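You operate a simulated robot arm through the tools that you are given. There is no shell and no other tool. Be economical: measure what you need, move in short steps, check, and stop when the job is done.

The job below is to be done with a simulated robot arm. You get a single attempt, and the scene is never put back.

TASK
Fetch the grey tub and set it on the low blue table top. Then take the black bracket and put it on the trolley top. Then fetch the wide steel ring and set it on the low blue table top. Then open the tool box lid, take the orange tee key on the packing bench top and put it away in the ab box, then shut the lid. Then take the grey foam pad and leave it on the long bench top. Keep to this order.

The check looks at the end state, three seconds after you hand in, the way a careful person would. Anything else that was tipped, shoved, dropped, spilled or broken makes it a failure. A push-on lid holds only when it is set on centred and level and pressed home; a screw cap is set on level and turned clockwise until tight.

THE ROBOT
A 7-joint arm with a two-finger parallel gripper on a trunk, on a base that drives. Base frame: it is fixed to the floor where the robot stands at the start and does not move with it; the origin is under the middle of the robot, x ahead of it, y to its left, z up. Lengths are in mm, angles in degrees, forces in N, time in s.
With the tool pointing down near the work surface it reaches from about 200 to 740 mm from the robot's upright axis, wherever it stands. Its first joint turns from -166.0 to 166.0 degrees. Places, roughly: black bracket (15x8x6 cm) [200, -700, 800]; box (29x17 cm) [-320, 3840, 860]; grey foam pad (7x5x3 cm) [-10600, 3100, 800]; grey tub (8x8x6 cm) [500, -100, 800]; long bench top [-11100, 1400, 800]; low blue table top [800, 1200, 700]; orange tee key (9x13x3 cm) [-2200, -200, 900]; tool box lid [-300, 3900, 1000]; trolley top [-100, -2000, 700]; wide steel ring (6x6x3 cm) [-2000, -300, 900]. Payload 1.57 kg.
The tool frame sits at the grasp point between the pads (the TCP): z along the fingers, y along the line on which they close. The tips reach 30 mm beyond it. The gripper opens to 110 mm. The fingers are 24 mm wide and 12 mm thick; the gripper's body (48 by 112 mm) begins 78 mm behind the TCP.
Orientation is that of the tool frame in the base frame, as [roll, pitch, yaw] about the fixed x, y, z axes, in that order (R = Rz(yaw) Ry(pitch) Rx(roll)). With the fingers straight down and closing along the base's y, the tool's x points along the base's -x, its y along +y and its z along -z.

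THE INTERFACE
- The arm moves only by the tool servo_tool. Its argument "targets" is a list of rows, each a list of 7 numbers: the shift along the base's x, y, z in mm, then the turn, a rotation vector about the base's x, y, z in degrees, then the opening, from 0 (shut) to 1 (fully open). In form: [[tx, ty, tz, rx, ry, rz, grip], ...]. A call has 1 to 10 rows; each row is the pose to reach, as a shift and turn from the pose commanded when the call began. Each row takes 0.2 s and may step no farther than 50 mm and 8.6 degrees from the row before; otherwise, or with a gripper value out of range, the whole call is refused. Where a pose cannot be reached the arm comes as near as it can. A force on the tool above 40 N (or 10 N above the force at the start of the call, whichever is more), or a blocked arm, ends the call early, and 0.2 s more pass. Each finger travels about 45 mm/s and halts on what it meets, pressing with about 27 N; the grip force reading is that of the motor and also rises with nothing between the fingers. The clock runs only during rows and for 0.2 s after the last one: add rows that repeat a pose to give the fingers time. The reply holds the time, the measured pose of the TCP, the force on the tool along the base axes, the opening and the grip force, in the units named above and with some noise, with the torque about the TCP (base axes, N m) and any sound that the robot's microphone picked up.
- Cameras (640 x 400 px; columns grow to the right, rows downward): "scene" is now at [12.3, 158.5, 1445.7]; the picture's right is [0.03, -1.00, 0.00], its down [-0.81, -0.02, -0.58] and it looks along [0.58, 0.02, -0.81] (base axes); focal length 214 px, centre (320, 200). "wrist" rides on the gripper at [70, 16, -141] in the tool frame; the picture's right is [-0.23, 0.97, 0.00], its down [-0.86, -0.20, -0.48] and it looks along [-0.47, -0.11, 0.88] (tool axes); focal length 222 px, centre (320, 200).
- get_image(camera): a new picture of that camera. It takes no simulated time.
- lift_body(by): slides the trunk up (or, below 0, down) by that many mm; the arm and the scene camera ride with it, the base frame stays. It gives what a move gives, with no picture.
- steer(legs): drives the robot by 1 to 6 legs, each [ahead, turn to the left] in mm and degrees, along the robot's own axes; the way and the turn of a leg run together, so that a leg with both is an arc; at most 1500 mm and 180 degrees a leg. The arm and the cameras ride along, it lands a little off, and it stops where it bumps. It gives what a move gives.
- turn_head(pan, tilt): turns the head with the scene camera to pan (to the left, within 155 degrees either way) and tilt (down, from -29 to 69), counted from straight ahead of the robot. It gives what a move gives.
- measure_at(camera, pixels): for up to 12 pixels [column, row] of the newest picture of that camera ("zoom" is the newest enlarged one), the place [x, y, z] in the base frame of the surface seen there, good to about 2 mm. It takes no simulated time.
- enlarge(camera, box): a new picture of the part [left, top, right, bottom] of that camera's present view, enlarged. It takes no simulated time.
- job_done(): hands the job in; it is judged then, once.

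Keep the steps short. Do not move on a guess: measure, check each grasp and each placing, and mend mistakes. In all there are 124 turns and 134 pictures (those below and enlarged ones count). Leave the gripper open and the arm clear of the work at the hand-in unless told otherwise, and finish with a single line.

The tools are called by a JSON object that holds its "name" and its "arguments". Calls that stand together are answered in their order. servo_tool: Moves the arm, as the interface text tells. Its arguments: {"type":"object","properties":{"targets":{"type":"array","items":{"type":"array","items":{"type":"number"}}}},"required":["targets"]} The other tools are called the same way: lift_body (by) slides the trunk up or down; steer (legs) drives the base; turn_head (pan, tilt) turns the head that bears the scene camera; get_image (camera) takes a picture; measure_at (camera, pixels) gives the place of the surface under pixels of a picture; enlarge (camera, box) takes an enlarged picture of a part of a camera's view; job_done () hands the job in.

At the start:

```text
time_s: 0.0
eef_pos: [258.5, 308.1, 1072.7]
tool_rot: [179.8, 0.1, 180.0]
contact_force: [-0.9, -0.1, 0.2]
torque: [-0.02, 0.02, -0.03]
opening: 110.0
gripper_force: 0.0
trunk travel left (down, up): [-375.0, 215.0]
robot x, y, heading: [0.9, -1.2, -0.1]
head pan, tilt: [1.7, 54.5]
```

scene: 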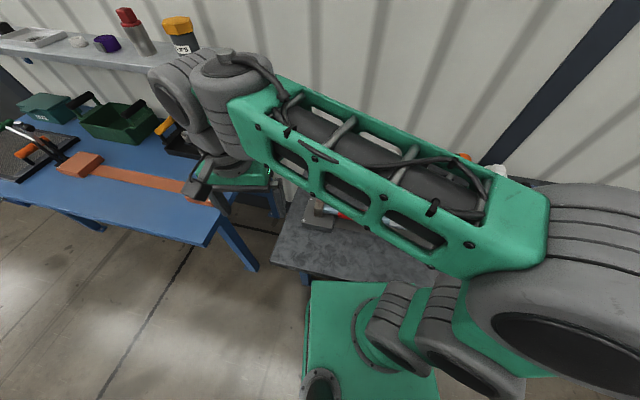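
wrist: 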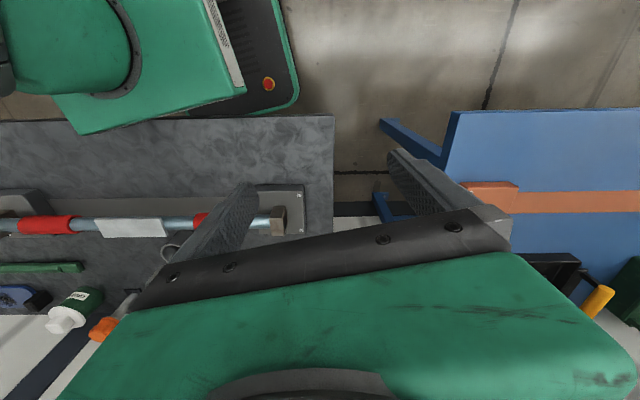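

I start by looking around: the arm hides the work bench, so I pan the head to the right and look.

{"name": "turn_head", "arguments": {"pan": -25, "tilt": 50}}

{"name": "get_image", "arguments": {"camera": "scene"}}

```text
time_s: 0.9
eef_pos: [257.8, 305.9, 1064.9]
tool_rot: [179.9, 0.1, -180.0]
contact_force: [-0.6, -1.1, -0.3]
torque: [0.02, 0.01, 0.01]
opening: 109.8
gripper_force: 0.0
trunk travel left (down, up): [-375.0, 215.0]
robot x, y, heading: [-0.5, 0.9, -0.2]
head pan, tilt: [-25.0, 50.0]
```

```text
131 pictures are left
```

scene: 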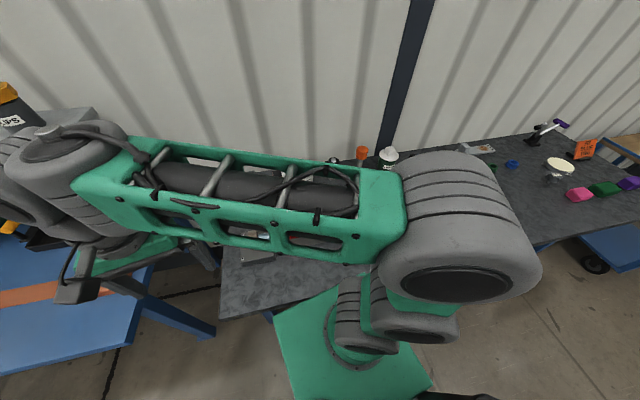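

The arm hides the bench. I carry the tool at its height to the right, to y about -50, and look with both cameras.

{"name": "servo_tool", "arguments": {"targets": [[10, -40, 10, 0, 0, 0, 1], [20, -80, 20, 0, 0, 0, 1], [30, -120, 30, 0, 0, 0, 1], [40, -160, 30, 0, 0, 0, 1], [50, -200, 30, 0, 0, 0, 1], [50, -240, 30, 0, 0, 0, 1], [50, -280, 30, 0, 0, 0, 1], [50, -320, 30, 0, 0, 0, 1], [50, -360, 30, 0, 0, 0, 1]]}}

{"name": "get_image", "arguments": {"camera": "wrist"}}

{"name": "get_image", "arguments": {"camera": "scene"}}

```text
time_s: 2.9
eef_pos: [307.6, -53.4, 1096.5]
tool_rot: [-180.0, 0.1, -179.9]
contact_force: [-0.7, 0.1, -0.3]
torque: [-0.01, 0.01, 0.01]
opening: 109.9
gripper_force: 0.1
trunk travel left (down, up): [-375.0, 215.0]
robot x, y, heading: [-1.9, -1.6, -0.1]
head pan, tilt: [-25.0, 50.0]
```

```text
130 pictures are left
```

wrist: 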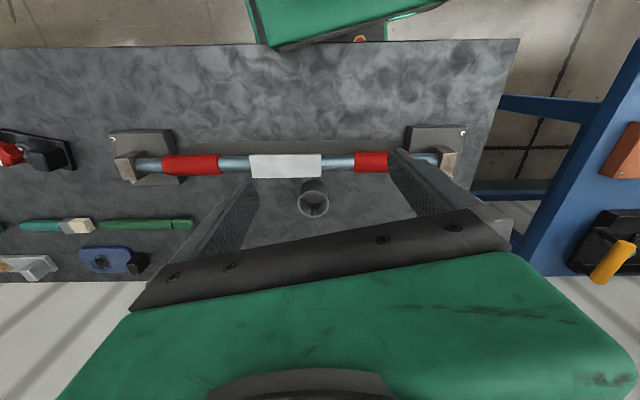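

```text
129 pictures are left
```

scene: 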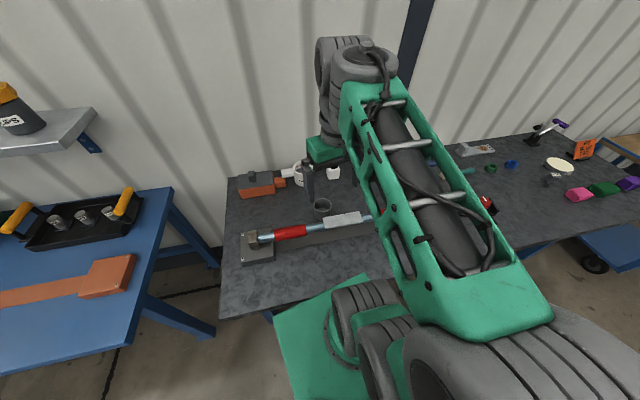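

The tub is at wrist pixel (312,198), behind a red-white bar on posts. I measure tub and bar.

{"name": "enlarge", "arguments": {"camera": "wrist", "box": [220, 120, 420, 245]}}

{"name": "measure_at", "arguments": {"camera": "wrist", "pixels": [[298, 198], [328, 198], [312, 185], [313, 216], [313, 206], [370, 220], [280, 225], [285, 166], [140, 163], [370, 162], [435, 140], [480, 60]]}}

```text
3.20 times, centred on (320, 182) of wrist
```

zoom: 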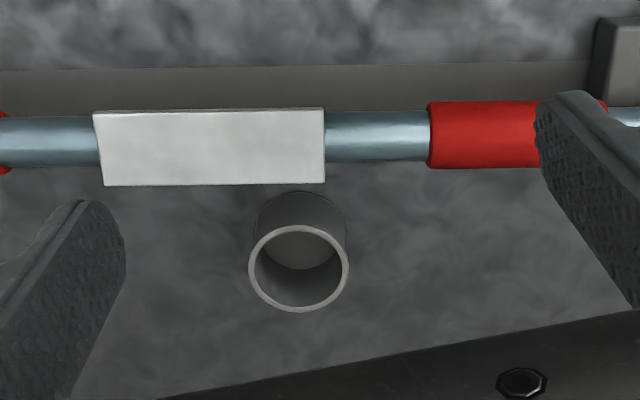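

```text
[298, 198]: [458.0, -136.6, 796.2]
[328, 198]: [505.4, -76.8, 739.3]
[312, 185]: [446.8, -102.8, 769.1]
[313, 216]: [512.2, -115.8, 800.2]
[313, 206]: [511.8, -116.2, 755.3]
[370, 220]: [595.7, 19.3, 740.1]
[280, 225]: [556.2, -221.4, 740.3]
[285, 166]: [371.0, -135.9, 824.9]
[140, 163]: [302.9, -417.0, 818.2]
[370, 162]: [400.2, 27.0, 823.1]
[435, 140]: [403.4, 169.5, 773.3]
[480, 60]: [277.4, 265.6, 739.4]
```

{"name": "measure_at", "arguments": {"camera": "zoom", "pixels": [[252, 268], [346, 268], [298, 228], [299, 309], [260, 225], [342, 220], [300, 195], [298, 258]]}}

{"name": "turn_head", "arguments": {"pan": 50, "tilt": 45}}

{"name": "get_image", "arguments": {"camera": "scene"}}

```text
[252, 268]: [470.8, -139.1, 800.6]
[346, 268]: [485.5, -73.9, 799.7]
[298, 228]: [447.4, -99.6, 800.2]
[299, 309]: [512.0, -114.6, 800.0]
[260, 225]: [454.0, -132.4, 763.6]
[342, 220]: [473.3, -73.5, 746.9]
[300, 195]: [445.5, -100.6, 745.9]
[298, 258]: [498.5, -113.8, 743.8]
```

```text
time_s: 4.4
eef_pos: [307.5, -53.0, 1097.7]
tool_rot: [179.9, 0.1, -180.0]
contact_force: [-0.5, 0.5, 0.4]
torque: [0.02, 0.01, 0.0]
opening: 110.1
gripper_force: 0.0
trunk travel left (down, up): [-375.0, 215.0]
robot x, y, heading: [-0.7, -2.6, 0.1]
head pan, tilt: [50.0, 45.0]
```

```text
127 pictures are left
```

scene: 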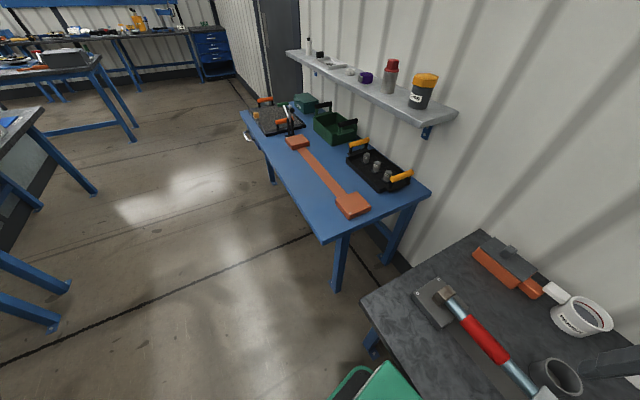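

The tub is centred at (480,-107), 67 mm wide, rim z 800. Now I measure the blue table at the left: its free strip in front of the orange piece.

{"name": "measure_at", "arguments": {"camera": "scene", "pixels": [[322, 243], [428, 190], [242, 113], [315, 220], [300, 195], [280, 165], [350, 200], [330, 210], [290, 180], [380, 205]]}}

{"name": "enlarge", "arguments": {"camera": "scene", "box": [220, 80, 450, 260]}}

```text
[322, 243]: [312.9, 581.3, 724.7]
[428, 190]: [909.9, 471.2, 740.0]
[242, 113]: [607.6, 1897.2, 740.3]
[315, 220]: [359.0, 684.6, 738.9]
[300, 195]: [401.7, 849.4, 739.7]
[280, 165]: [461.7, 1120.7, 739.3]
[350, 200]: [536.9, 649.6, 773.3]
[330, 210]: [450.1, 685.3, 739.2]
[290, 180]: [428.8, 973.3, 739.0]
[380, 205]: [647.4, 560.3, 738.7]
```

```text
2.22 times, centred on (335, 170) of scene
```

zoom: 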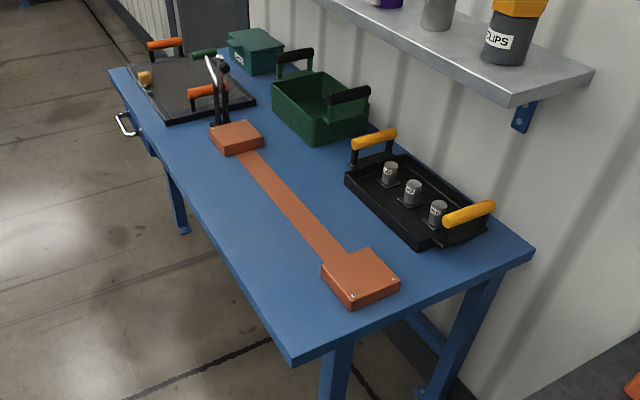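

I go above the tub: first across, then down to z about 890.

{"name": "servo_tool", "arguments": {"targets": [[43, -13, 0, 0, 0, 0, 1], [86, -27, 0, 0, 0, 0, 1], [129, -40, -20, 0, 0, 0, 1], [172, -54, -40, 0, 0, 0, 1], [172, -54, -85, 0, 0, 0, 1], [172, -54, -130, 0, 0, 0, 1], [172, -54, -170, 0, 0, 0, 1], [172, -54, -205, 0, 0, 0, 1], [172, -54, -205, 0, 0, 0, 1]]}}

{"name": "get_image", "arguments": {"camera": "wrist"}}

```text
time_s: 6.4
eef_pos: [480.1, -107.5, 890.4]
tool_rot: [-179.9, 0.3, -180.0]
contact_force: [0.7, 0.1, 1.0]
torque: [0.0, 0.0, 0.02]
opening: 110.1
gripper_force: 0.1
trunk travel left (down, up): [-375.0, 215.0]
robot x, y, heading: [-0.4, -0.2, -0.1]
head pan, tilt: [50.0, 45.0]
```

```text
125 pictures are left
```

wrist: 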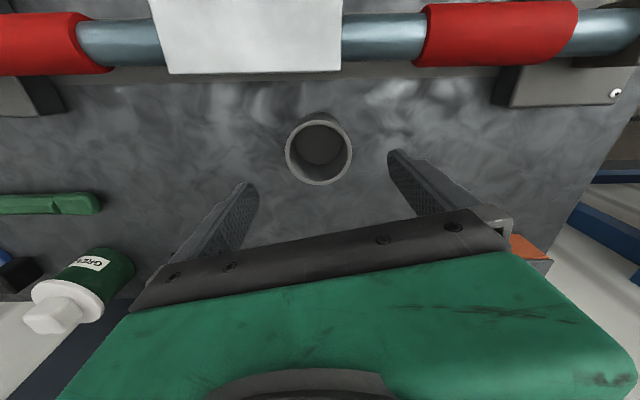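

Fingers straddle the tub. I go down to TCP z about 783 and close.

{"name": "servo_tool", "arguments": {"targets": [[0, 0, -40, 0, 0, 0, 1], [0, 0, -80, 0, 0, 0, 1], [0, 0, -107, 0, 0, 0, 1], [0, 0, -107, 0, 0, 0, 0.5], [0, 0, -107, 0, 0, 0, 0.2], [0, 0, -107, 0, 0, 0, 0.2], [0, 0, -107, 0, 0, 0, 0.2], [0, 0, -107, 0, 0, 0, 0.2]]}}

```text
time_s: 8.2
eef_pos: [478.8, -108.8, 782.6]
tool_rot: [180.0, 0.2, 180.0]
contact_force: [-0.7, -0.3, 0.0]
torque: [0.01, 0.01, -0.01]
opening: 71.4
gripper_force: 27.4
trunk travel left (down, up): [-375.0, 215.0]
robot x, y, heading: [0.2, -2.0, -0.1]
head pan, tilt: [50.0, 45.0]
```

Gripped at 71 mm with 27 N. I lift straight up and check.

{"name": "servo_tool", "arguments": {"targets": [[0, 0, 40, 0, 0, 0, 0.2], [0, 0, 80, 0, 0, 0, 0.2], [0, 0, 125, 0, 0, 0, 0.2], [0, 0, 170, 0, 0, 0, 0.2], [0, 0, 215, 0, 0, 0, 0.2], [-30, 15, 240, 0, 0, 0, 0.2], [-70, 30, 250, 0, 0, 0, 0.2], [-110, 50, 250, 0, 0, 0, 0.2]]}}

{"name": "get_image", "arguments": {"camera": "wrist"}}

```text
time_s: 10.0
eef_pos: [366.3, -59.1, 1033.3]
tool_rot: [179.9, 0.1, -180.0]
contact_force: [-0.6, 0.3, -1.2]
torque: [0.0, 0.01, -0.02]
opening: 71.2
gripper_force: 26.7
trunk travel left (down, up): [-375.0, 215.0]
robot x, y, heading: [-2.3, -6.2, -0.3]
head pan, tilt: [50.0, 45.0]
```

```text
124 pictures are left
```

wrist: 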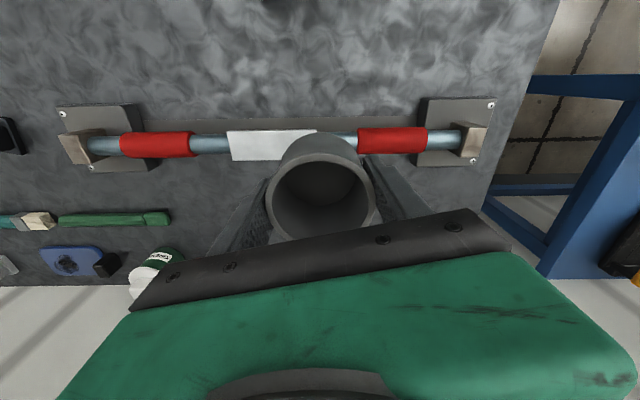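

Tub held. Before driving I check the floor on the left: I measure the legs of the other table at the picture's left edge.

{"name": "measure_at", "arguments": {"camera": "scene", "pixels": [[60, 325], [10, 260], [95, 192], [40, 110], [65, 285], [10, 310], [110, 300]]}}

{"name": "turn_head", "arguments": {"pan": 100, "tilt": 40}}

{"name": "get_image", "arguments": {"camera": "scene"}}

```text
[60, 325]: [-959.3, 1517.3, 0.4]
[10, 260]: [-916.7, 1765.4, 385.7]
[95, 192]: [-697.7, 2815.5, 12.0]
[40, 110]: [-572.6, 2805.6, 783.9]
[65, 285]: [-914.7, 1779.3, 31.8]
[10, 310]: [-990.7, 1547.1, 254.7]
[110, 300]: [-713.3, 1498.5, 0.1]
```

```text
time_s: 11.2
eef_pos: [366.5, -57.8, 1034.5]
tool_rot: [180.0, 0.1, -180.0]
contact_force: [0.3, -0.8, -1.8]
torque: [-0.01, -0.03, -0.01]
opening: 71.1
gripper_force: 27.2
trunk travel left (down, up): [-375.0, 215.0]
robot x, y, heading: [3.4, 1.1, -0.3]
head pan, tilt: [100.0, 40.0]
```

```text
123 pictures are left
```

scene: 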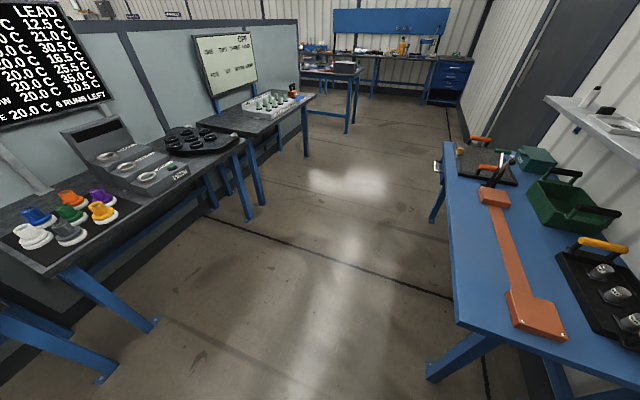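

The floor corridor is clear. I back up 120, turn left 90, drive 700 ahead, to stand beside the blue table.

{"name": "steer", "arguments": {"legs": [[-120, 0], [0, 90], [700, 0]]}}

{"name": "turn_head", "arguments": {"pan": -50, "tilt": 50}}

{"name": "get_image", "arguments": {"camera": "scene"}}

```text
time_s: 12.3
eef_pos: [78.0, -24.7, 870.3]
tool_rot: [170.9, -20.8, 177.8]
contact_force: [0.6, 1.1, -3.0]
torque: [-0.03, 0.11, -0.01]
opening: 68.9
gripper_force: 27.1
trunk travel left (down, up): [-375.0, 215.0]
robot x, y, heading: [-82.3, -1.7, -0.5]
head pan, tilt: [100.0, 40.0]
stopped in leg 1: the robot was blocked; the commanded pose is now the measured one
```

```text
time_s: 14.6
eef_pos: [87.6, -23.9, 866.2]
tool_rot: [170.1, -23.1, 177.9]
contact_force: [-0.9, -1.3, -1.2]
torque: [0.0, 0.02, 0.02]
opening: 69.2
gripper_force: 27.0
trunk travel left (down, up): [-375.0, 215.0]
robot x, y, heading: [-81.5, -2.4, -0.5]
head pan, tilt: [-50.0, 50.0]
```

```text
122 pictures are left
```

scene: 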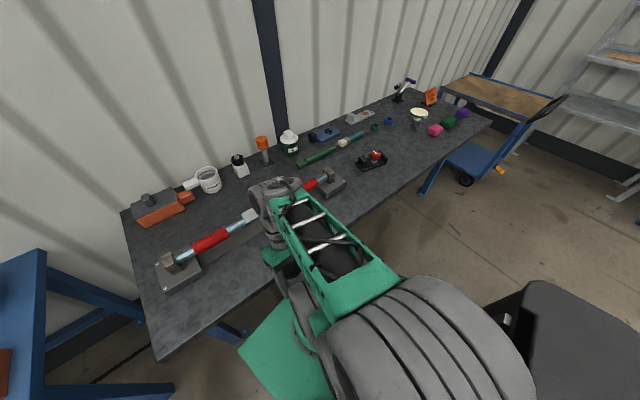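

The drive was stopped and the arm was pushed in. I look at both cameras before anything else.

{"name": "get_image", "arguments": {"camera": "wrist"}}

{"name": "turn_head", "arguments": {"pan": 0, "tilt": 65}}

{"name": "get_image", "arguments": {"camera": "scene"}}

```text
121 pictures are left
```

wrist: 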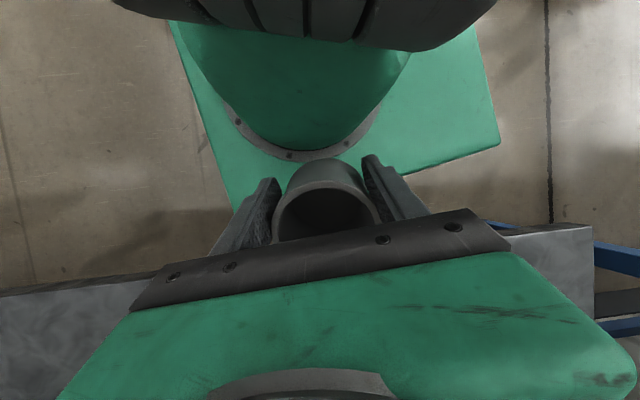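

```text
time_s: 15.8
eef_pos: [88.2, -23.8, 866.3]
tool_rot: [170.1, -23.1, 178.0]
contact_force: [0.0, 0.4, -0.8]
torque: [0.01, 0.03, -0.01]
opening: 69.0
gripper_force: 27.3
trunk travel left (down, up): [-375.0, 215.0]
robot x, y, heading: [-80.1, 0.8, -0.6]
head pan, tilt: [0.0, 65.0]
```

```text
120 pictures are left
```

scene: 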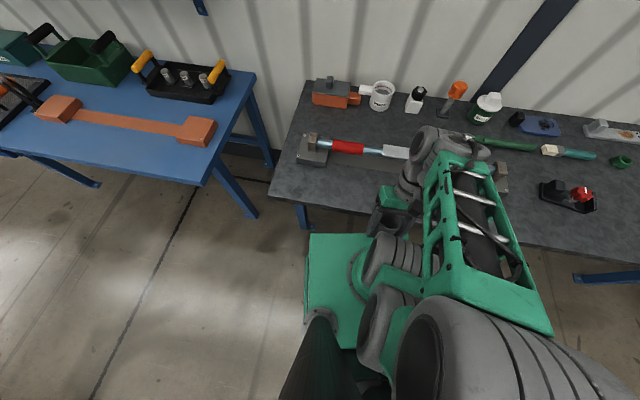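

Tub still held, the hammer is undisturbed. The arm swung inward, so I likely bumped something behind. I look behind.

{"name": "turn_head", "arguments": {"pan": 150, "tilt": 45}}

{"name": "get_image", "arguments": {"camera": "scene"}}

{"name": "turn_head", "arguments": {"pan": -150, "tilt": 45}}

{"name": "get_image", "arguments": {"camera": "scene"}}

```text
time_s: 18.2
eef_pos: [88.3, -24.0, 866.9]
tool_rot: [170.2, -23.2, 178.1]
contact_force: [0.0, 0.0, -0.2]
torque: [0.02, 0.03, -0.03]
opening: 68.8
gripper_force: 26.9
trunk travel left (down, up): [-375.0, 215.0]
robot x, y, heading: [-78.7, -1.0, -0.6]
head pan, tilt: [150.0, 45.0]
```

```text
119 pictures are left
```

scene: 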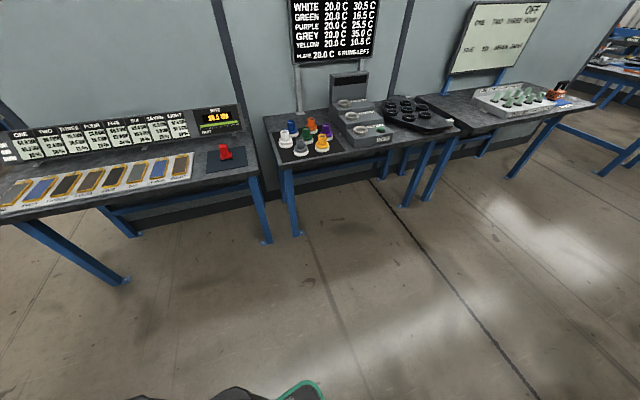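

```text
time_s: 22.3
eef_pos: [88.4, -22.6, 865.9]
tool_rot: [170.2, -23.2, 178.1]
contact_force: [0.3, 0.0, -2.3]
torque: [-0.03, 0.0, 0.02]
opening: 68.8
gripper_force: 27.0
trunk travel left (down, up): [-375.0, 215.0]
robot x, y, heading: [-79.4, -0.3, -1.0]
head pan, tilt: [-150.0, 45.0]
```

```text
118 pictures are left
```

scene: 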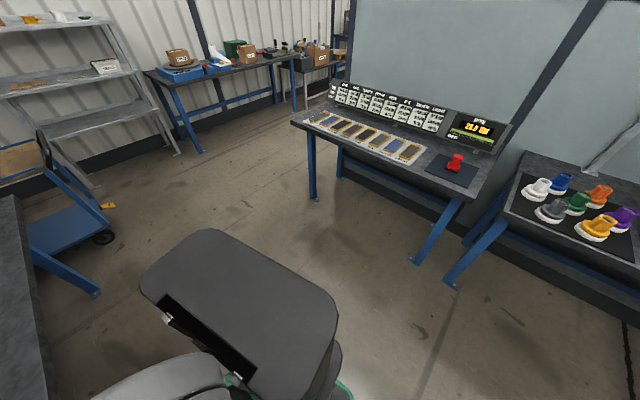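

Nothing stands behind me; the arm seems to have swung by the jerk. I set the tool upright again and raise it, away from my own base.

{"name": "servo_tool", "arguments": {"targets": [[5, 0, 30, -1.8, -3.8, 0, 0.2], [20, 0, 60, -3.6, -7.5, 0, 0.2], [40, 0, 90, -5.4, -11.3, 0, 0.2], [70, 0, 120, -7.2, -15.1, 0, 0.2], [100, 0, 150, -9, -18.8, 0, 0.2], [130, 0, 180, -10.8, -22.6, 0, 0.2], [150, 0, 200, -10.8, -22.6, 0, 0.2], [150, 0, 200, -10.8, -22.6, 0, 0.2]]}}

{"name": "turn_head", "arguments": {"pan": 10, "tilt": 60}}

{"name": "get_image", "arguments": {"camera": "scene"}}

```text
time_s: 24.1
eef_pos: [241.6, -24.0, 1069.0]
tool_rot: [-179.6, 1.4, 176.2]
contact_force: [-1.0, -0.2, -2.2]
torque: [-0.01, 0.04, 0.02]
opening: 68.7
gripper_force: 26.8
trunk travel left (down, up): [-375.0, 215.0]
robot x, y, heading: [-78.9, -2.2, -0.7]
head pan, tilt: [-150.0, 45.0]
```

```text
time_s: 26.5
eef_pos: [241.6, -24.7, 1068.7]
tool_rot: [-179.6, 1.2, 176.1]
contact_force: [0.1, -0.1, -1.4]
torque: [-0.05, 0.02, 0.01]
opening: 69.0
gripper_force: 26.9
trunk travel left (down, up): [-375.0, 215.0]
robot x, y, heading: [-81.7, -1.8, -0.8]
head pan, tilt: [10.0, 60.0]
```

```text
117 pictures are left
```

scene: 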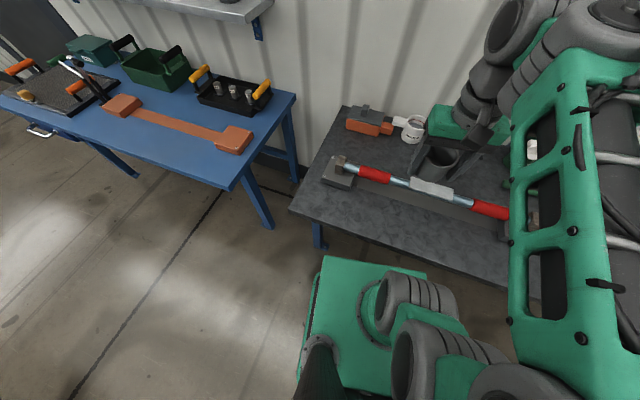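

All is in place. I turn left 45 degrees as a trial.

{"name": "steer", "arguments": {"legs": [[0, 45]]}}

```text
time_s: 29.0
eef_pos: [164.0, 210.8, 1068.6]
tool_rot: [-179.6, 1.2, -138.9]
contact_force: [-0.1, -0.2, -2.1]
torque: [-0.04, 0.06, 0.02]
opening: 68.6
gripper_force: 26.9
trunk travel left (down, up): [-375.0, 215.0]
robot x, y, heading: [-82.2, 0.5, 44.4]
head pan, tilt: [10.0, 60.0]
```

That worked. I turn 45 more and drive 750 ahead.

{"name": "steer", "arguments": {"legs": [[0, 46], [750, 0]]}}

{"name": "turn_head", "arguments": {"pan": -60, "tilt": 50}}

{"name": "get_image", "arguments": {"camera": "scene"}}

```text
time_s: 35.2
eef_pos: [-84.7, 1084.8, 1069.3]
tool_rot: [-179.6, 1.2, -91.9]
contact_force: [0.6, 0.5, -0.3]
torque: [-0.04, 0.0, -0.03]
opening: 68.8
gripper_force: 27.1
trunk travel left (down, up): [-375.0, 215.0]
robot x, y, heading: [-96.3, 765.4, 91.3]
head pan, tilt: [10.0, 60.0]
```

```text
time_s: 36.7
eef_pos: [-84.3, 1084.4, 1070.6]
tool_rot: [-179.6, 1.2, -91.9]
contact_force: [0.0, 0.6, -1.8]
torque: [-0.01, -0.02, -0.01]
opening: 68.7
gripper_force: 27.2
trunk travel left (down, up): [-375.0, 215.0]
robot x, y, heading: [-95.4, 765.0, 90.8]
head pan, tilt: [-60.0, 50.0]
```

```text
116 pictures are left
```

scene: 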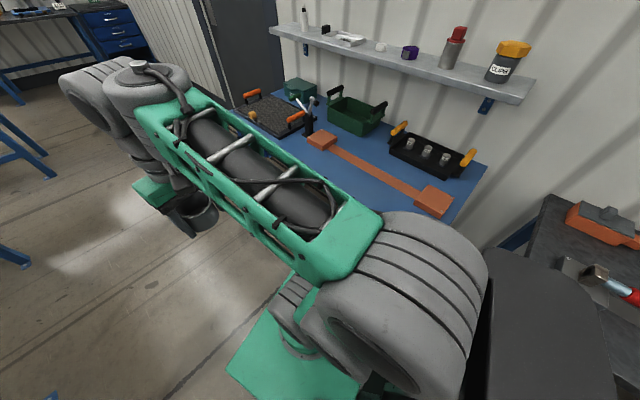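

Robot at (-95,765). Target spot for the tub is (455,850), the free strip between table edge (x about 373) and orange piece (x about 550). I swing the arm over at height.

{"name": "servo_tool", "arguments": {"targets": [[43, -19, 0, 0, 0, 0, 0.2], [86, -37, 0, 0, 0, 0, 0.2], [129, -56, 0, 0, 0, 0, 0.2], [172, -75, 0, 0, 0, 0, 0.2], [216, -94, 0, 0, 0, 0, 0.2], [259, -112, 0, 0, 0, 0, 0.2], [302, -131, 0, 0, 0, 0, 0.2], [345, -150, 0, 0, 0, 0, 0.2], [388, -168, 0, 0, 0, 0, 0.2], [431, -187, 0, 0, 0, 0, 0.2]]}}

{"name": "get_image", "arguments": {"camera": "wrist"}}

{"name": "get_image", "arguments": {"camera": "scene"}}

```text
time_s: 38.9
eef_pos: [345.7, 899.3, 1069.6]
tool_rot: [-179.6, 1.2, -91.9]
contact_force: [0.1, -0.6, -1.6]
torque: [-0.03, -0.01, 0.0]
opening: 68.7
gripper_force: 27.1
trunk travel left (down, up): [-375.0, 215.0]
robot x, y, heading: [-98.1, 762.6, 91.2]
head pan, tilt: [-60.0, 50.0]
```

```text
115 pictures are left
```

wrist: 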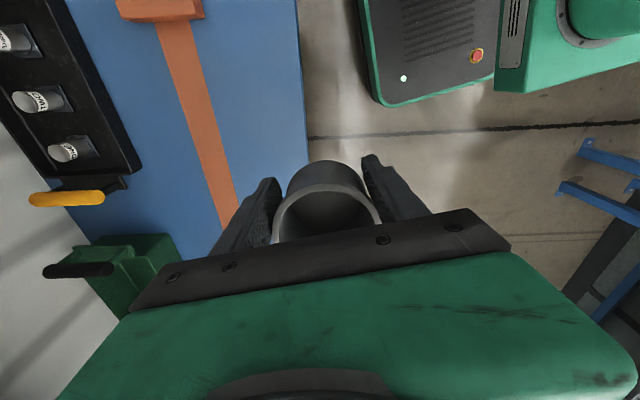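

```text
114 pictures are left
```

scene: 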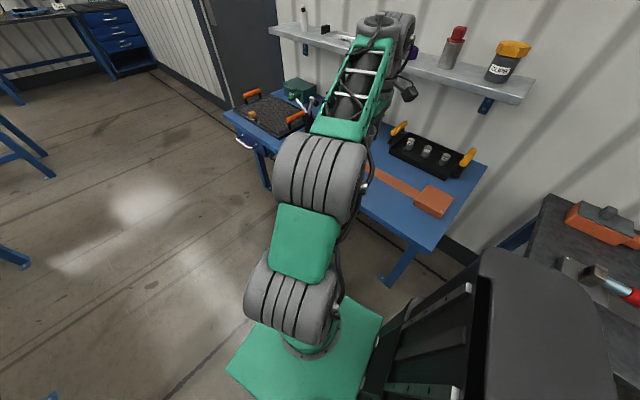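

I measure table edge and strip in the wrist picture.

{"name": "measure_at", "arguments": {"camera": "wrist", "pixels": [[303, 100], [305, 150], [230, 170], [200, 100], [220, 140], [170, 100], [250, 130], [160, 10], [195, 160]]}}

```text
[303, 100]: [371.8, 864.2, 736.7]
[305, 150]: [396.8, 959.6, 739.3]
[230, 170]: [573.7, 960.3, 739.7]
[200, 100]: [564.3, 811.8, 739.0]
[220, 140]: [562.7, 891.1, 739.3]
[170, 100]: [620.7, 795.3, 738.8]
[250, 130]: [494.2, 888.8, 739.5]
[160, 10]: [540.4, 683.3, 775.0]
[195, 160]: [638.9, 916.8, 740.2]
```

Free band is x 375–565 there. I go to (468,860) and down to z about 800.

{"name": "servo_tool", "arguments": {"targets": [[40, -13, 0, 0, 0, 0, 0.2], [80, -26, -20, 0, 0, 0, 0.2], [122, -39, -40, 0, 0, 0, 0.2], [122, -39, -85, 0, 0, 0, 0.2], [122, -39, -130, 0, 0, 0, 0.2], [122, -39, -175, 0, 0, 0, 0.2], [122, -39, -220, 0, 0, 0, 0.2], [122, -39, -250, 0, 0, 0, 0.2], [122, -39, -270, 0, 0, 0, 0.2], [122, -39, -270, 0, 0, 0, 0.2]]}}

{"name": "get_image", "arguments": {"camera": "wrist"}}

{"name": "enlarge", "arguments": {"camera": "scene", "box": [300, 80, 480, 260]}}

```text
time_s: 41.1
eef_pos: [493.9, 859.1, 823.1]
tool_rot: [-179.9, 1.1, -92.0]
contact_force: [-0.1, 0.5, -1.1]
torque: [-0.08, 0.01, -0.03]
opening: 69.0
gripper_force: 26.6
out of reach, approached as far as the arm can: row 8, 9, 10
trunk travel left (down, up): [-375.0, 215.0]
robot x, y, heading: [-96.9, 763.9, 91.3]
head pan, tilt: [-60.0, 50.0]
```

```text
113 pictures are left
```

wrist: 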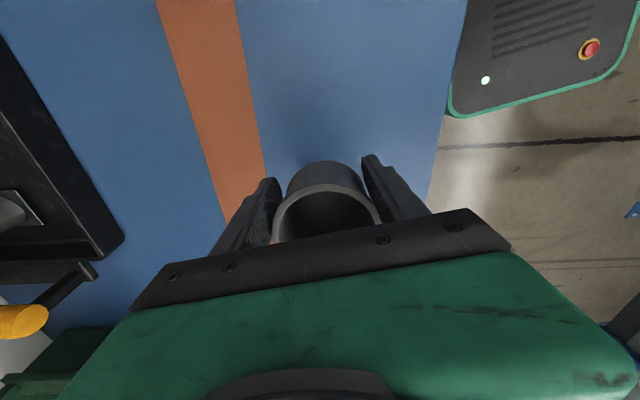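

```text
2.22 times, centred on (390, 170) of scene
```

zoom: 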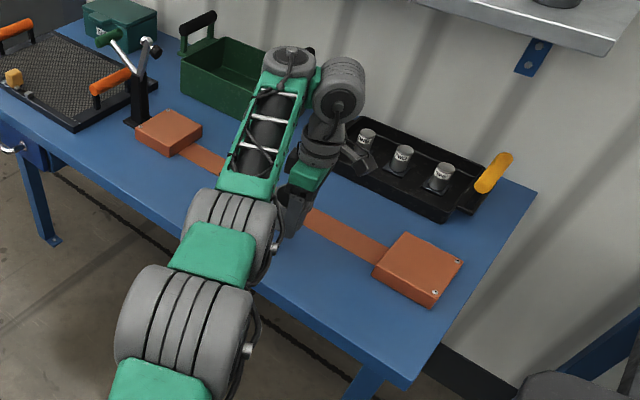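

The arm cannot go lower in this posture (stopped at z 823, x 494). I go back to a reachable pose 35 mm higher at x 455, then lower the trunk instead.

{"name": "servo_tool", "arguments": {"targets": [[-15, 0, 35, 0, 0, 0, 0.2], [-35, 0, 50, 0, 0, 0, 0.2], [-35, 0, 50, 0, 0, 0, 0.2]]}}

```text
time_s: 41.9
eef_pos: [459.4, 859.4, 873.4]
tool_rot: [-179.6, 1.2, -91.9]
contact_force: [-0.9, -0.9, -0.9]
torque: [-0.05, -0.01, 0.0]
opening: 68.9
gripper_force: 26.9
trunk travel left (down, up): [-375.0, 215.0]
robot x, y, heading: [-99.2, 767.3, 91.3]
head pan, tilt: [-60.0, 50.0]
```

{"name": "lift_body", "arguments": {"by": -78}}

{"name": "get_image", "arguments": {"camera": "wrist"}}

```text
time_s: 43.0
eef_pos: [460.5, 859.6, 796.0]
tool_rot: [-179.6, 1.2, -91.9]
contact_force: [-0.3, -0.4, -1.3]
torque: [-0.01, 0.01, 0.0]
opening: 68.6
gripper_force: 27.0
trunk travel left (down, up): [-297.0, 293.0]
robot x, y, heading: [-96.6, 761.0, 91.2]
head pan, tilt: [-60.0, 50.0]
```

```text
111 pictures are left
```

wrist: 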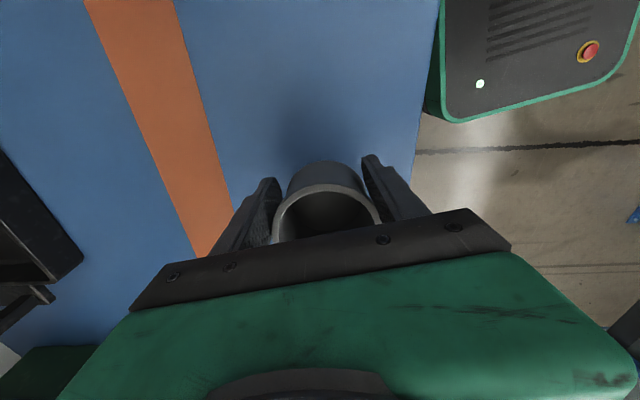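

The tub's look in the grip changed since the bump. I measure the rim to see tilt.

{"name": "enlarge", "arguments": {"camera": "wrist", "box": [240, 140, 420, 260]}}

{"name": "measure_at", "arguments": {"camera": "wrist", "pixels": [[277, 215], [373, 215], [322, 186], [300, 191], [350, 192], [322, 165], [275, 235], [378, 220], [300, 230]]}}

```text
3.33 times, centred on (330, 200) of wrist
```

zoom: 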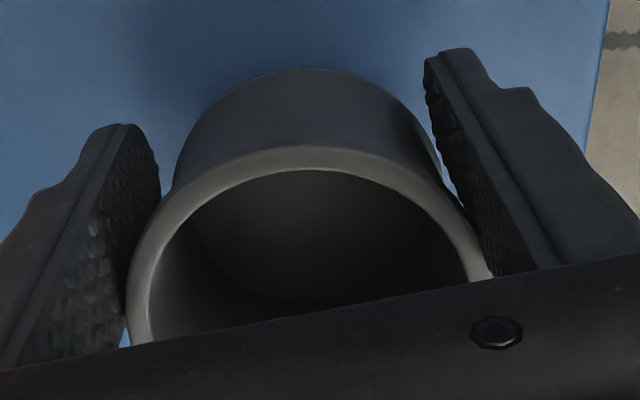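

```text
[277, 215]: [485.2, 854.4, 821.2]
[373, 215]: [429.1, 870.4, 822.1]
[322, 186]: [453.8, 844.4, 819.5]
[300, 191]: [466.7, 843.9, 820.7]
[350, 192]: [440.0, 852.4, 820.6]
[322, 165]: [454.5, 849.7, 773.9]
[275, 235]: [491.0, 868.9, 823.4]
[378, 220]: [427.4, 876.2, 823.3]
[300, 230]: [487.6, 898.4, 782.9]
```

The tub leans about 6° in the grip (rim lower on the -y side). I turn the tool -6° about x to level it, lower 15 mm and measure again.

{"name": "servo_tool", "arguments": {"targets": [[0, 0, -5, -3, 0, 0, 0.2], [0, 0, -13, -6, 0, 0, 0.2], [0, 0, -15, -6, 0, 0, 0.2]]}}

{"name": "get_image", "arguments": {"camera": "wrist"}}

{"name": "measure_at", "arguments": {"camera": "wrist", "pixels": [[277, 215], [373, 215], [322, 186], [300, 191], [350, 192], [322, 165], [275, 235], [378, 220], [240, 130]]}}

```text
time_s: 43.8
eef_pos: [458.6, 860.4, 780.9]
tool_rot: [-179.4, -4.8, -92.0]
contact_force: [0.2, -0.8, -1.3]
torque: [-0.05, 0.0, 0.0]
opening: 68.9
gripper_force: 26.9
trunk travel left (down, up): [-297.0, 293.0]
robot x, y, heading: [-98.3, 762.6, 91.3]
head pan, tilt: [-60.0, 50.0]
```

```text
109 pictures are left
```

wrist: 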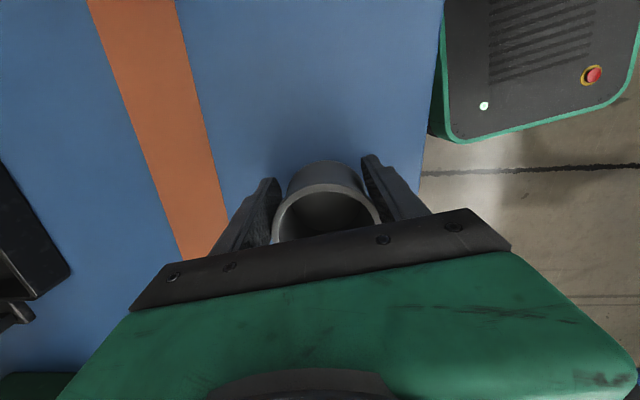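

```text
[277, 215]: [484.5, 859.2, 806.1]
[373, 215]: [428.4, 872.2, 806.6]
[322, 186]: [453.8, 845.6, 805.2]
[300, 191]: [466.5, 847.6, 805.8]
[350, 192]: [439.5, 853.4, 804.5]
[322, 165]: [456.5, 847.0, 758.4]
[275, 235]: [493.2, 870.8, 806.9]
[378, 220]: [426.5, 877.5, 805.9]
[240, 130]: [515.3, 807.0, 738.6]
```

Rim is level now at z about 805.5, so the bottom is about 5 mm above the table. I lower 7 mm in small steps and watch the force.

{"name": "servo_tool", "arguments": {"targets": [[0, 0, -2, 0, 0, 0, 0.2], [0, 0, -4, 0, 0, 0, 0.2], [0, 0, -6, 0, 0, 0, 0.2], [0, 0, -6, 0, 0, 0, 0.2]]}}

```text
time_s: 44.8
eef_pos: [459.6, 860.3, 775.0]
tool_rot: [-179.4, -4.8, -91.8]
contact_force: [-0.4, 0.1, 0.2]
torque: [0.0, 0.06, 0.0]
opening: 68.9
gripper_force: 27.4
trunk travel left (down, up): [-297.0, 293.0]
robot x, y, heading: [-96.4, 763.6, 91.0]
head pan, tilt: [-60.0, 50.0]
```

The weight went off the tool: it touches. I open and rise straight up.

{"name": "servo_tool", "arguments": {"targets": [[0, 0, -6.5, 0, 0, 0, 0.5], [0, 0, -6.5, 0, 0, 0, 0.9], [0, 0, -6.5, 0, 0, 0, 1], [0, 0, -6.5, 0, 0, 0, 1], [0, 0, 30, 0, 0, 0, 1], [0, 0, 75, 0, 0, 0, 1], [0, 0, 120, 0, 0, 0, 1], [-30, 0, 160, 3, 0, 0, 1], [-60, 0, 200, 6, 0, 0, 1]]}}

{"name": "get_image", "arguments": {"camera": "wrist"}}

```text
time_s: 46.8
eef_pos: [396.4, 863.3, 973.7]
tool_rot: [-179.6, 1.2, -92.0]
contact_force: [0.7, 0.3, 0.2]
torque: [-0.01, 0.01, 0.0]
opening: 110.3
gripper_force: 0.0
trunk travel left (down, up): [-297.0, 293.0]
robot x, y, heading: [-94.0, 763.2, 91.2]
head pan, tilt: [-60.0, 50.0]
```

```text
108 pictures are left
```

wrist: 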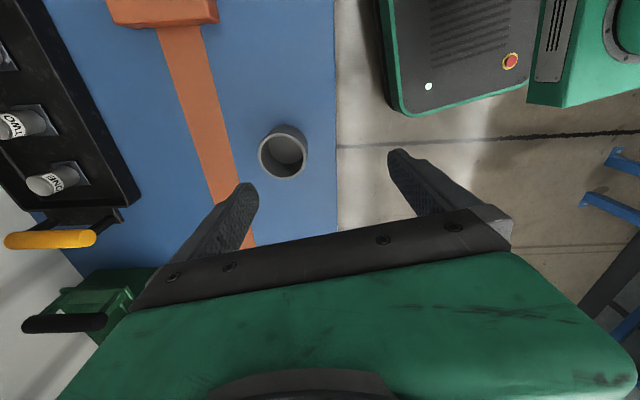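

Tub stands well on the blue table. I fold the arm back in front of the robot at height.

{"name": "servo_tool", "arguments": {"targets": [[-44, 20, 0, 0, 0, 0, 1], [-88, 40, 5, 0, 0, 0, 1], [-132, 60, 10, 0, 0, 0, 1], [-176, 80, 15, 0, 0, 0, 1], [-220, 100, 20, 0, 0, 0, 1], [-264, 120, 20, 0, 0, 0, 1], [-308, 140, 20, 0, 0, 0, 1], [-352, 160, 20, 0, 0, 0, 1], [-396, 180, 20, 0, 0, 0, 1], [-440, 200, 20, 0, 0, 0, 1]]}}

{"name": "lift_body", "arguments": {"by": 78}}

{"name": "turn_head", "arguments": {"pan": -130, "tilt": 40}}

{"name": "get_image", "arguments": {"camera": "scene"}}

```text
time_s: 49.0
eef_pos: [-38.5, 1059.5, 986.3]
tool_rot: [-180.0, -0.4, -92.4]
contact_force: [0.3, -0.3, 0.9]
torque: [-0.01, -0.01, -0.02]
opening: 110.0
gripper_force: 0.1
trunk travel left (down, up): [-297.0, 293.0]
robot x, y, heading: [-97.4, 762.1, 91.2]
head pan, tilt: [-60.0, 50.0]
```

```text
time_s: 50.2
eef_pos: [-40.5, 1056.1, 1075.0]
tool_rot: [-179.7, 0.4, -91.9]
contact_force: [0.5, -0.7, -0.6]
torque: [-0.01, -0.02, 0.01]
opening: 110.0
gripper_force: 0.1
trunk travel left (down, up): [-375.0, 215.0]
robot x, y, heading: [-91.6, 757.7, 91.2]
head pan, tilt: [-60.0, 50.0]
```

```text
time_s: 51.6
eef_pos: [-40.1, 1058.4, 1069.2]
tool_rot: [-179.8, 0.5, -92.0]
contact_force: [0.7, -0.2, -0.4]
torque: [0.0, -0.02, 0.02]
opening: 109.9
gripper_force: 0.1
trunk travel left (down, up): [-375.0, 215.0]
robot x, y, heading: [-98.7, 759.8, 91.1]
head pan, tilt: [-130.0, 40.0]
```

```text
107 pictures are left
```

scene: 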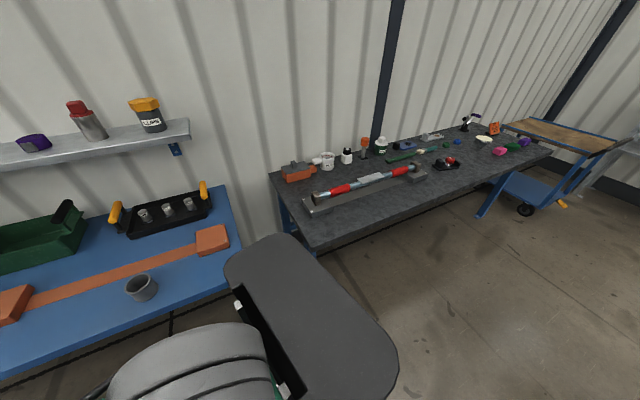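

{"name": "enlarge", "arguments": {"camera": "scene", "box": [350, 100, 630, 240]}}

{"name": "measure_at", "arguments": {"camera": "scene", "pixels": [[445, 165], [460, 168], [316, 245], [480, 190], [550, 155], [508, 122], [610, 143], [545, 115], [560, 135], [526, 212]]}}

```text
2.29 times, centred on (490, 170) of scene
```

zoom: 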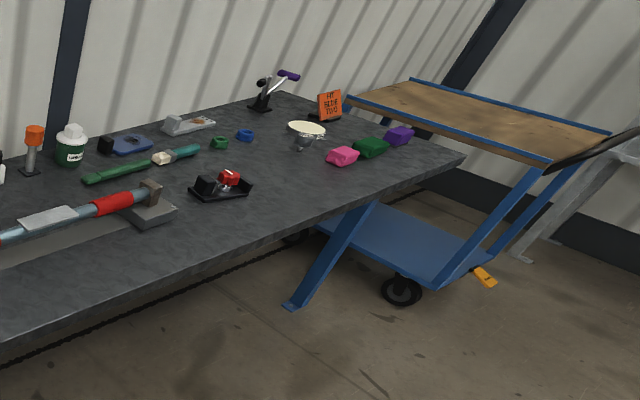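

```text
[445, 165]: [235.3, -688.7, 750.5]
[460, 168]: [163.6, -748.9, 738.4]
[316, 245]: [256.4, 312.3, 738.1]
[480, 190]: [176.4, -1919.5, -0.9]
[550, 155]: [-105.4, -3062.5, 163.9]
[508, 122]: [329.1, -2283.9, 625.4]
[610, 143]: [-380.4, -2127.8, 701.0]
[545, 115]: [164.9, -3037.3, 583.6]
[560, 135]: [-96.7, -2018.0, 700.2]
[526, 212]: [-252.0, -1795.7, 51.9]
```

The bracket is at about (215,-700). I turn left 170°, drive 1360, then turn left 87° to face it.

{"name": "steer", "arguments": {"legs": [[0, 170], [1360, 0], [0, 87]]}}

{"name": "turn_head", "arguments": {"pan": 0, "tilt": 45}}

{"name": "get_image", "arguments": {"camera": "scene"}}

{"name": "get_image", "arguments": {"camera": "wrist"}}

```text
time_s: 69.0
eef_pos: [28.8, -720.3, 1069.1]
tool_rot: [-179.7, 0.6, 164.4]
contact_force: [0.5, -0.4, -0.1]
torque: [-0.03, 0.03, 0.0]
opening: 109.7
gripper_force: 0.0
trunk travel left (down, up): [-375.0, 215.0]
robot x, y, heading: [-244.9, -592.3, -12.2]
head pan, tilt: [-130.0, 40.0]
```

```text
time_s: 71.1
eef_pos: [29.8, -719.9, 1068.8]
tool_rot: [-179.9, 0.5, 164.3]
contact_force: [-0.6, 0.3, -0.7]
torque: [0.02, 0.0, 0.01]
opening: 110.1
gripper_force: 0.0
trunk travel left (down, up): [-375.0, 215.0]
robot x, y, heading: [-246.5, -595.7, -12.0]
head pan, tilt: [0.0, 45.0]
```

```text
105 pictures are left
```

scene: 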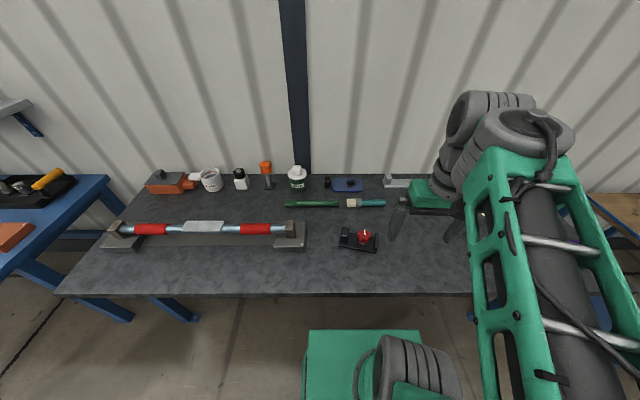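

```text
104 pictures are left
```

wrist: 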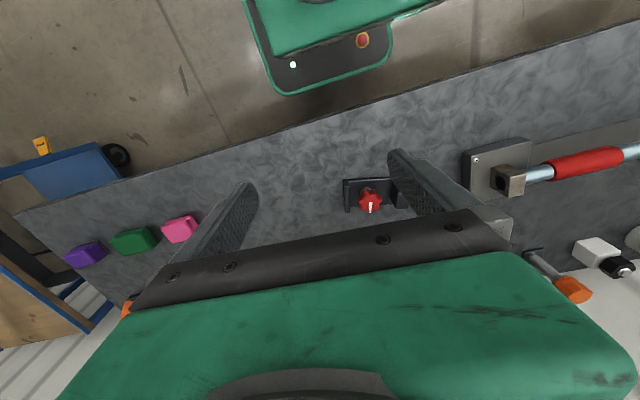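

The bracket with a red knob is at scene (358,240). I enlarge both views.

{"name": "enlarge", "arguments": {"camera": "scene", "box": [318, 210, 398, 260]}}

{"name": "measure_at", "arguments": {"camera": "zoom", "pixels": [[175, 310], [465, 325], [190, 190], [220, 210], [370, 240], [370, 180], [470, 200], [440, 270], [300, 300], [200, 260]]}}

{"name": "enlarge", "arguments": {"camera": "wrist", "box": [320, 160, 420, 225]}}

{"name": "measure_at", "arguments": {"camera": "zoom", "pixels": [[155, 120], [165, 300], [420, 125], [440, 290], [300, 260], [320, 330], [260, 240], [230, 290], [375, 300], [200, 130]]}}

```text
8.00 times, centred on (358, 235) of scene
```

zoom: 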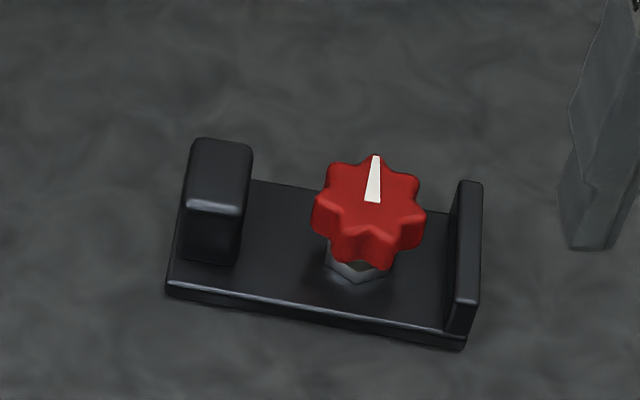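

```text
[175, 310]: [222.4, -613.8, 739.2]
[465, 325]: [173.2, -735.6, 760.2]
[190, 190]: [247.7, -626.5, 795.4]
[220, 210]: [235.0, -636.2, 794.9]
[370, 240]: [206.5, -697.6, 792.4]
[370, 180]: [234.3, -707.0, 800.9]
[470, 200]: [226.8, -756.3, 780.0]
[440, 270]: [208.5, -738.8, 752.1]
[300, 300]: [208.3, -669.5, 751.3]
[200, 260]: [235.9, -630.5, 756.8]
```

```text
6.15 times, centred on (370, 192) of wrist
```

zoom: 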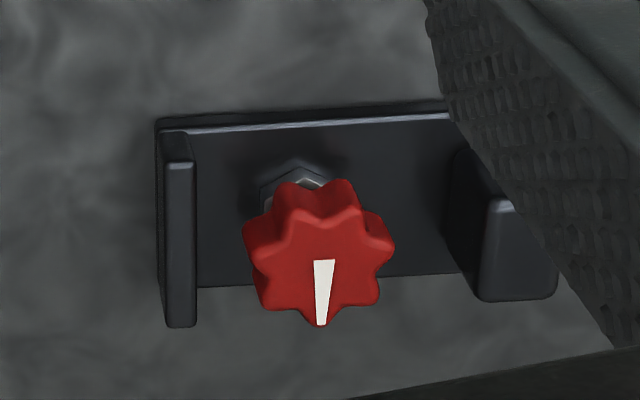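

```text
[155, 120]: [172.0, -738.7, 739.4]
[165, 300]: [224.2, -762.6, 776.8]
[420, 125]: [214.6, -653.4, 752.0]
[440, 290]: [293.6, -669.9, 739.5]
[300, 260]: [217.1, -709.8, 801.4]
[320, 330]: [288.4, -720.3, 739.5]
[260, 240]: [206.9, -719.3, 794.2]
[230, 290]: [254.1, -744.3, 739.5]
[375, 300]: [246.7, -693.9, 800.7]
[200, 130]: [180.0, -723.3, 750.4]
```

Bracket geometry: plate 12 mm thick, 62 mm wide, lying along (0.40,0.92), between left block and red knob there is a free piece of plate at about (234,-670). I turn the tool 82° so that it closes across the plate and go above.

{"name": "servo_tool", "arguments": {"targets": [[20, 5, -17, 0, 0, 8.2, 1], [41, 10, -34, 0, 0, 16.4, 1], [61, 15, -51, 0, 0, 24.6, 1], [82, 20, -68, 0, 0, 32.8, 1], [102, 25, -85, 0, 0, 41, 1], [122, 30, -102, 0, 0, 49.2, 1], [143, 35, -119, 0, 0, 57.4, 1], [163, 40, -136, 0, 0, 65.6, 1], [184, 45, -153, 0, 0, 73.8, 1], [204, 49.5, -169, 0, 0, 82, 1]]}}

{"name": "get_image", "arguments": {"camera": "wrist"}}

{"name": "get_image", "arguments": {"camera": "scene"}}

```text
time_s: 73.3
eef_pos: [233.9, -671.1, 900.9]
tool_rot: [-179.8, 0.6, -113.5]
contact_force: [0.6, 0.2, 0.4]
torque: [-0.02, -0.02, -0.02]
opening: 109.8
gripper_force: 0.1
trunk travel left (down, up): [-375.0, 215.0]
robot x, y, heading: [-250.3, -595.4, -12.1]
head pan, tilt: [0.0, 45.0]
```

```text
101 pictures are left
```

wrist: 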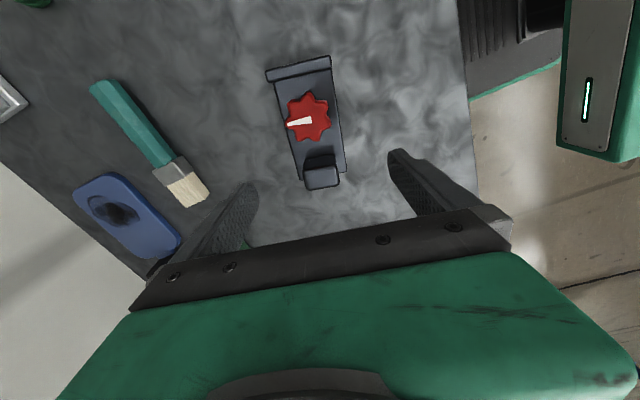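

```text
100 pictures are left
```

scene: 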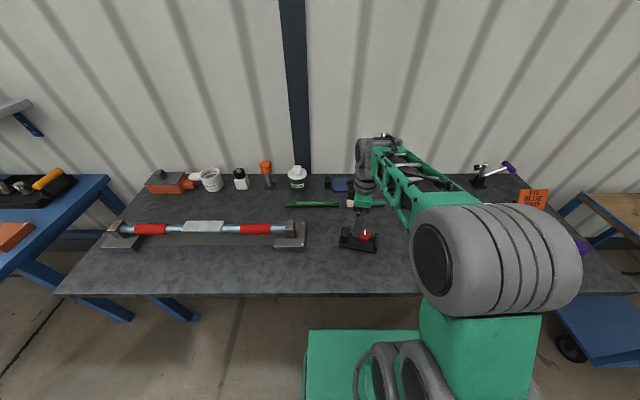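

I measure the bracket again from here.

{"name": "enlarge", "arguments": {"camera": "wrist", "box": [245, 45, 375, 200]}}

{"name": "measure_at", "arguments": {"camera": "wrist", "pixels": [[282, 108], [297, 175], [335, 108], [344, 166], [290, 140], [338, 140], [305, 182], [337, 180], [327, 117], [288, 120], [306, 156], [334, 154]]}}

```text
2.58 times, centred on (310, 122) of wrist
```

zoom: 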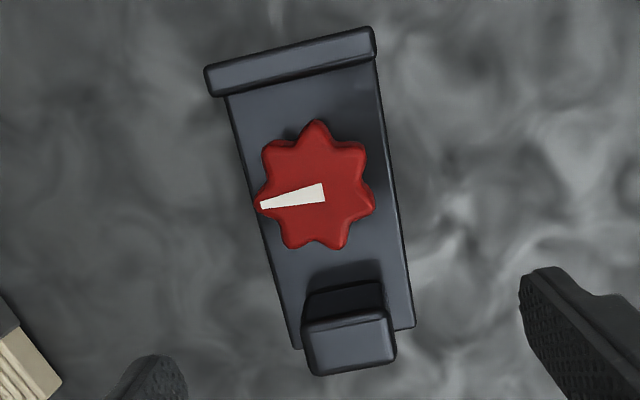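

```text
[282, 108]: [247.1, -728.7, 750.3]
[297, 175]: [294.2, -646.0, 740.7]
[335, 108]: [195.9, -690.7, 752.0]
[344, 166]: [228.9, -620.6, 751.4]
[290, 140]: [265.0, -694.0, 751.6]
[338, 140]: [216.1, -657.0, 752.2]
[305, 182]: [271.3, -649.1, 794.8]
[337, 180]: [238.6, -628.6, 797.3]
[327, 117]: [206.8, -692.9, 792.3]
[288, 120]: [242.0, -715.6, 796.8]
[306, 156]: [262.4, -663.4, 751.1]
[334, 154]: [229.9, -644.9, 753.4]
```

{"name": "measure_at", "arguments": {"camera": "zoom", "pixels": [[233, 108], [252, 180], [276, 265], [296, 335], [378, 80], [391, 170], [402, 250], [411, 318], [310, 290], [380, 285], [355, 248], [290, 240]]}}

```text
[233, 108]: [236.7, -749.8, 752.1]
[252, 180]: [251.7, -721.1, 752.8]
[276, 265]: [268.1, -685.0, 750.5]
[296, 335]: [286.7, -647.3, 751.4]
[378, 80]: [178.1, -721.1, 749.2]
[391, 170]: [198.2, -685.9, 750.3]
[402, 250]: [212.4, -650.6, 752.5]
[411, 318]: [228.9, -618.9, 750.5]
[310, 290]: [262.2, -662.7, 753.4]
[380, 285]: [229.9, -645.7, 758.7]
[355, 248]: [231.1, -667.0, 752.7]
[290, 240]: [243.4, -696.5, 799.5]
```

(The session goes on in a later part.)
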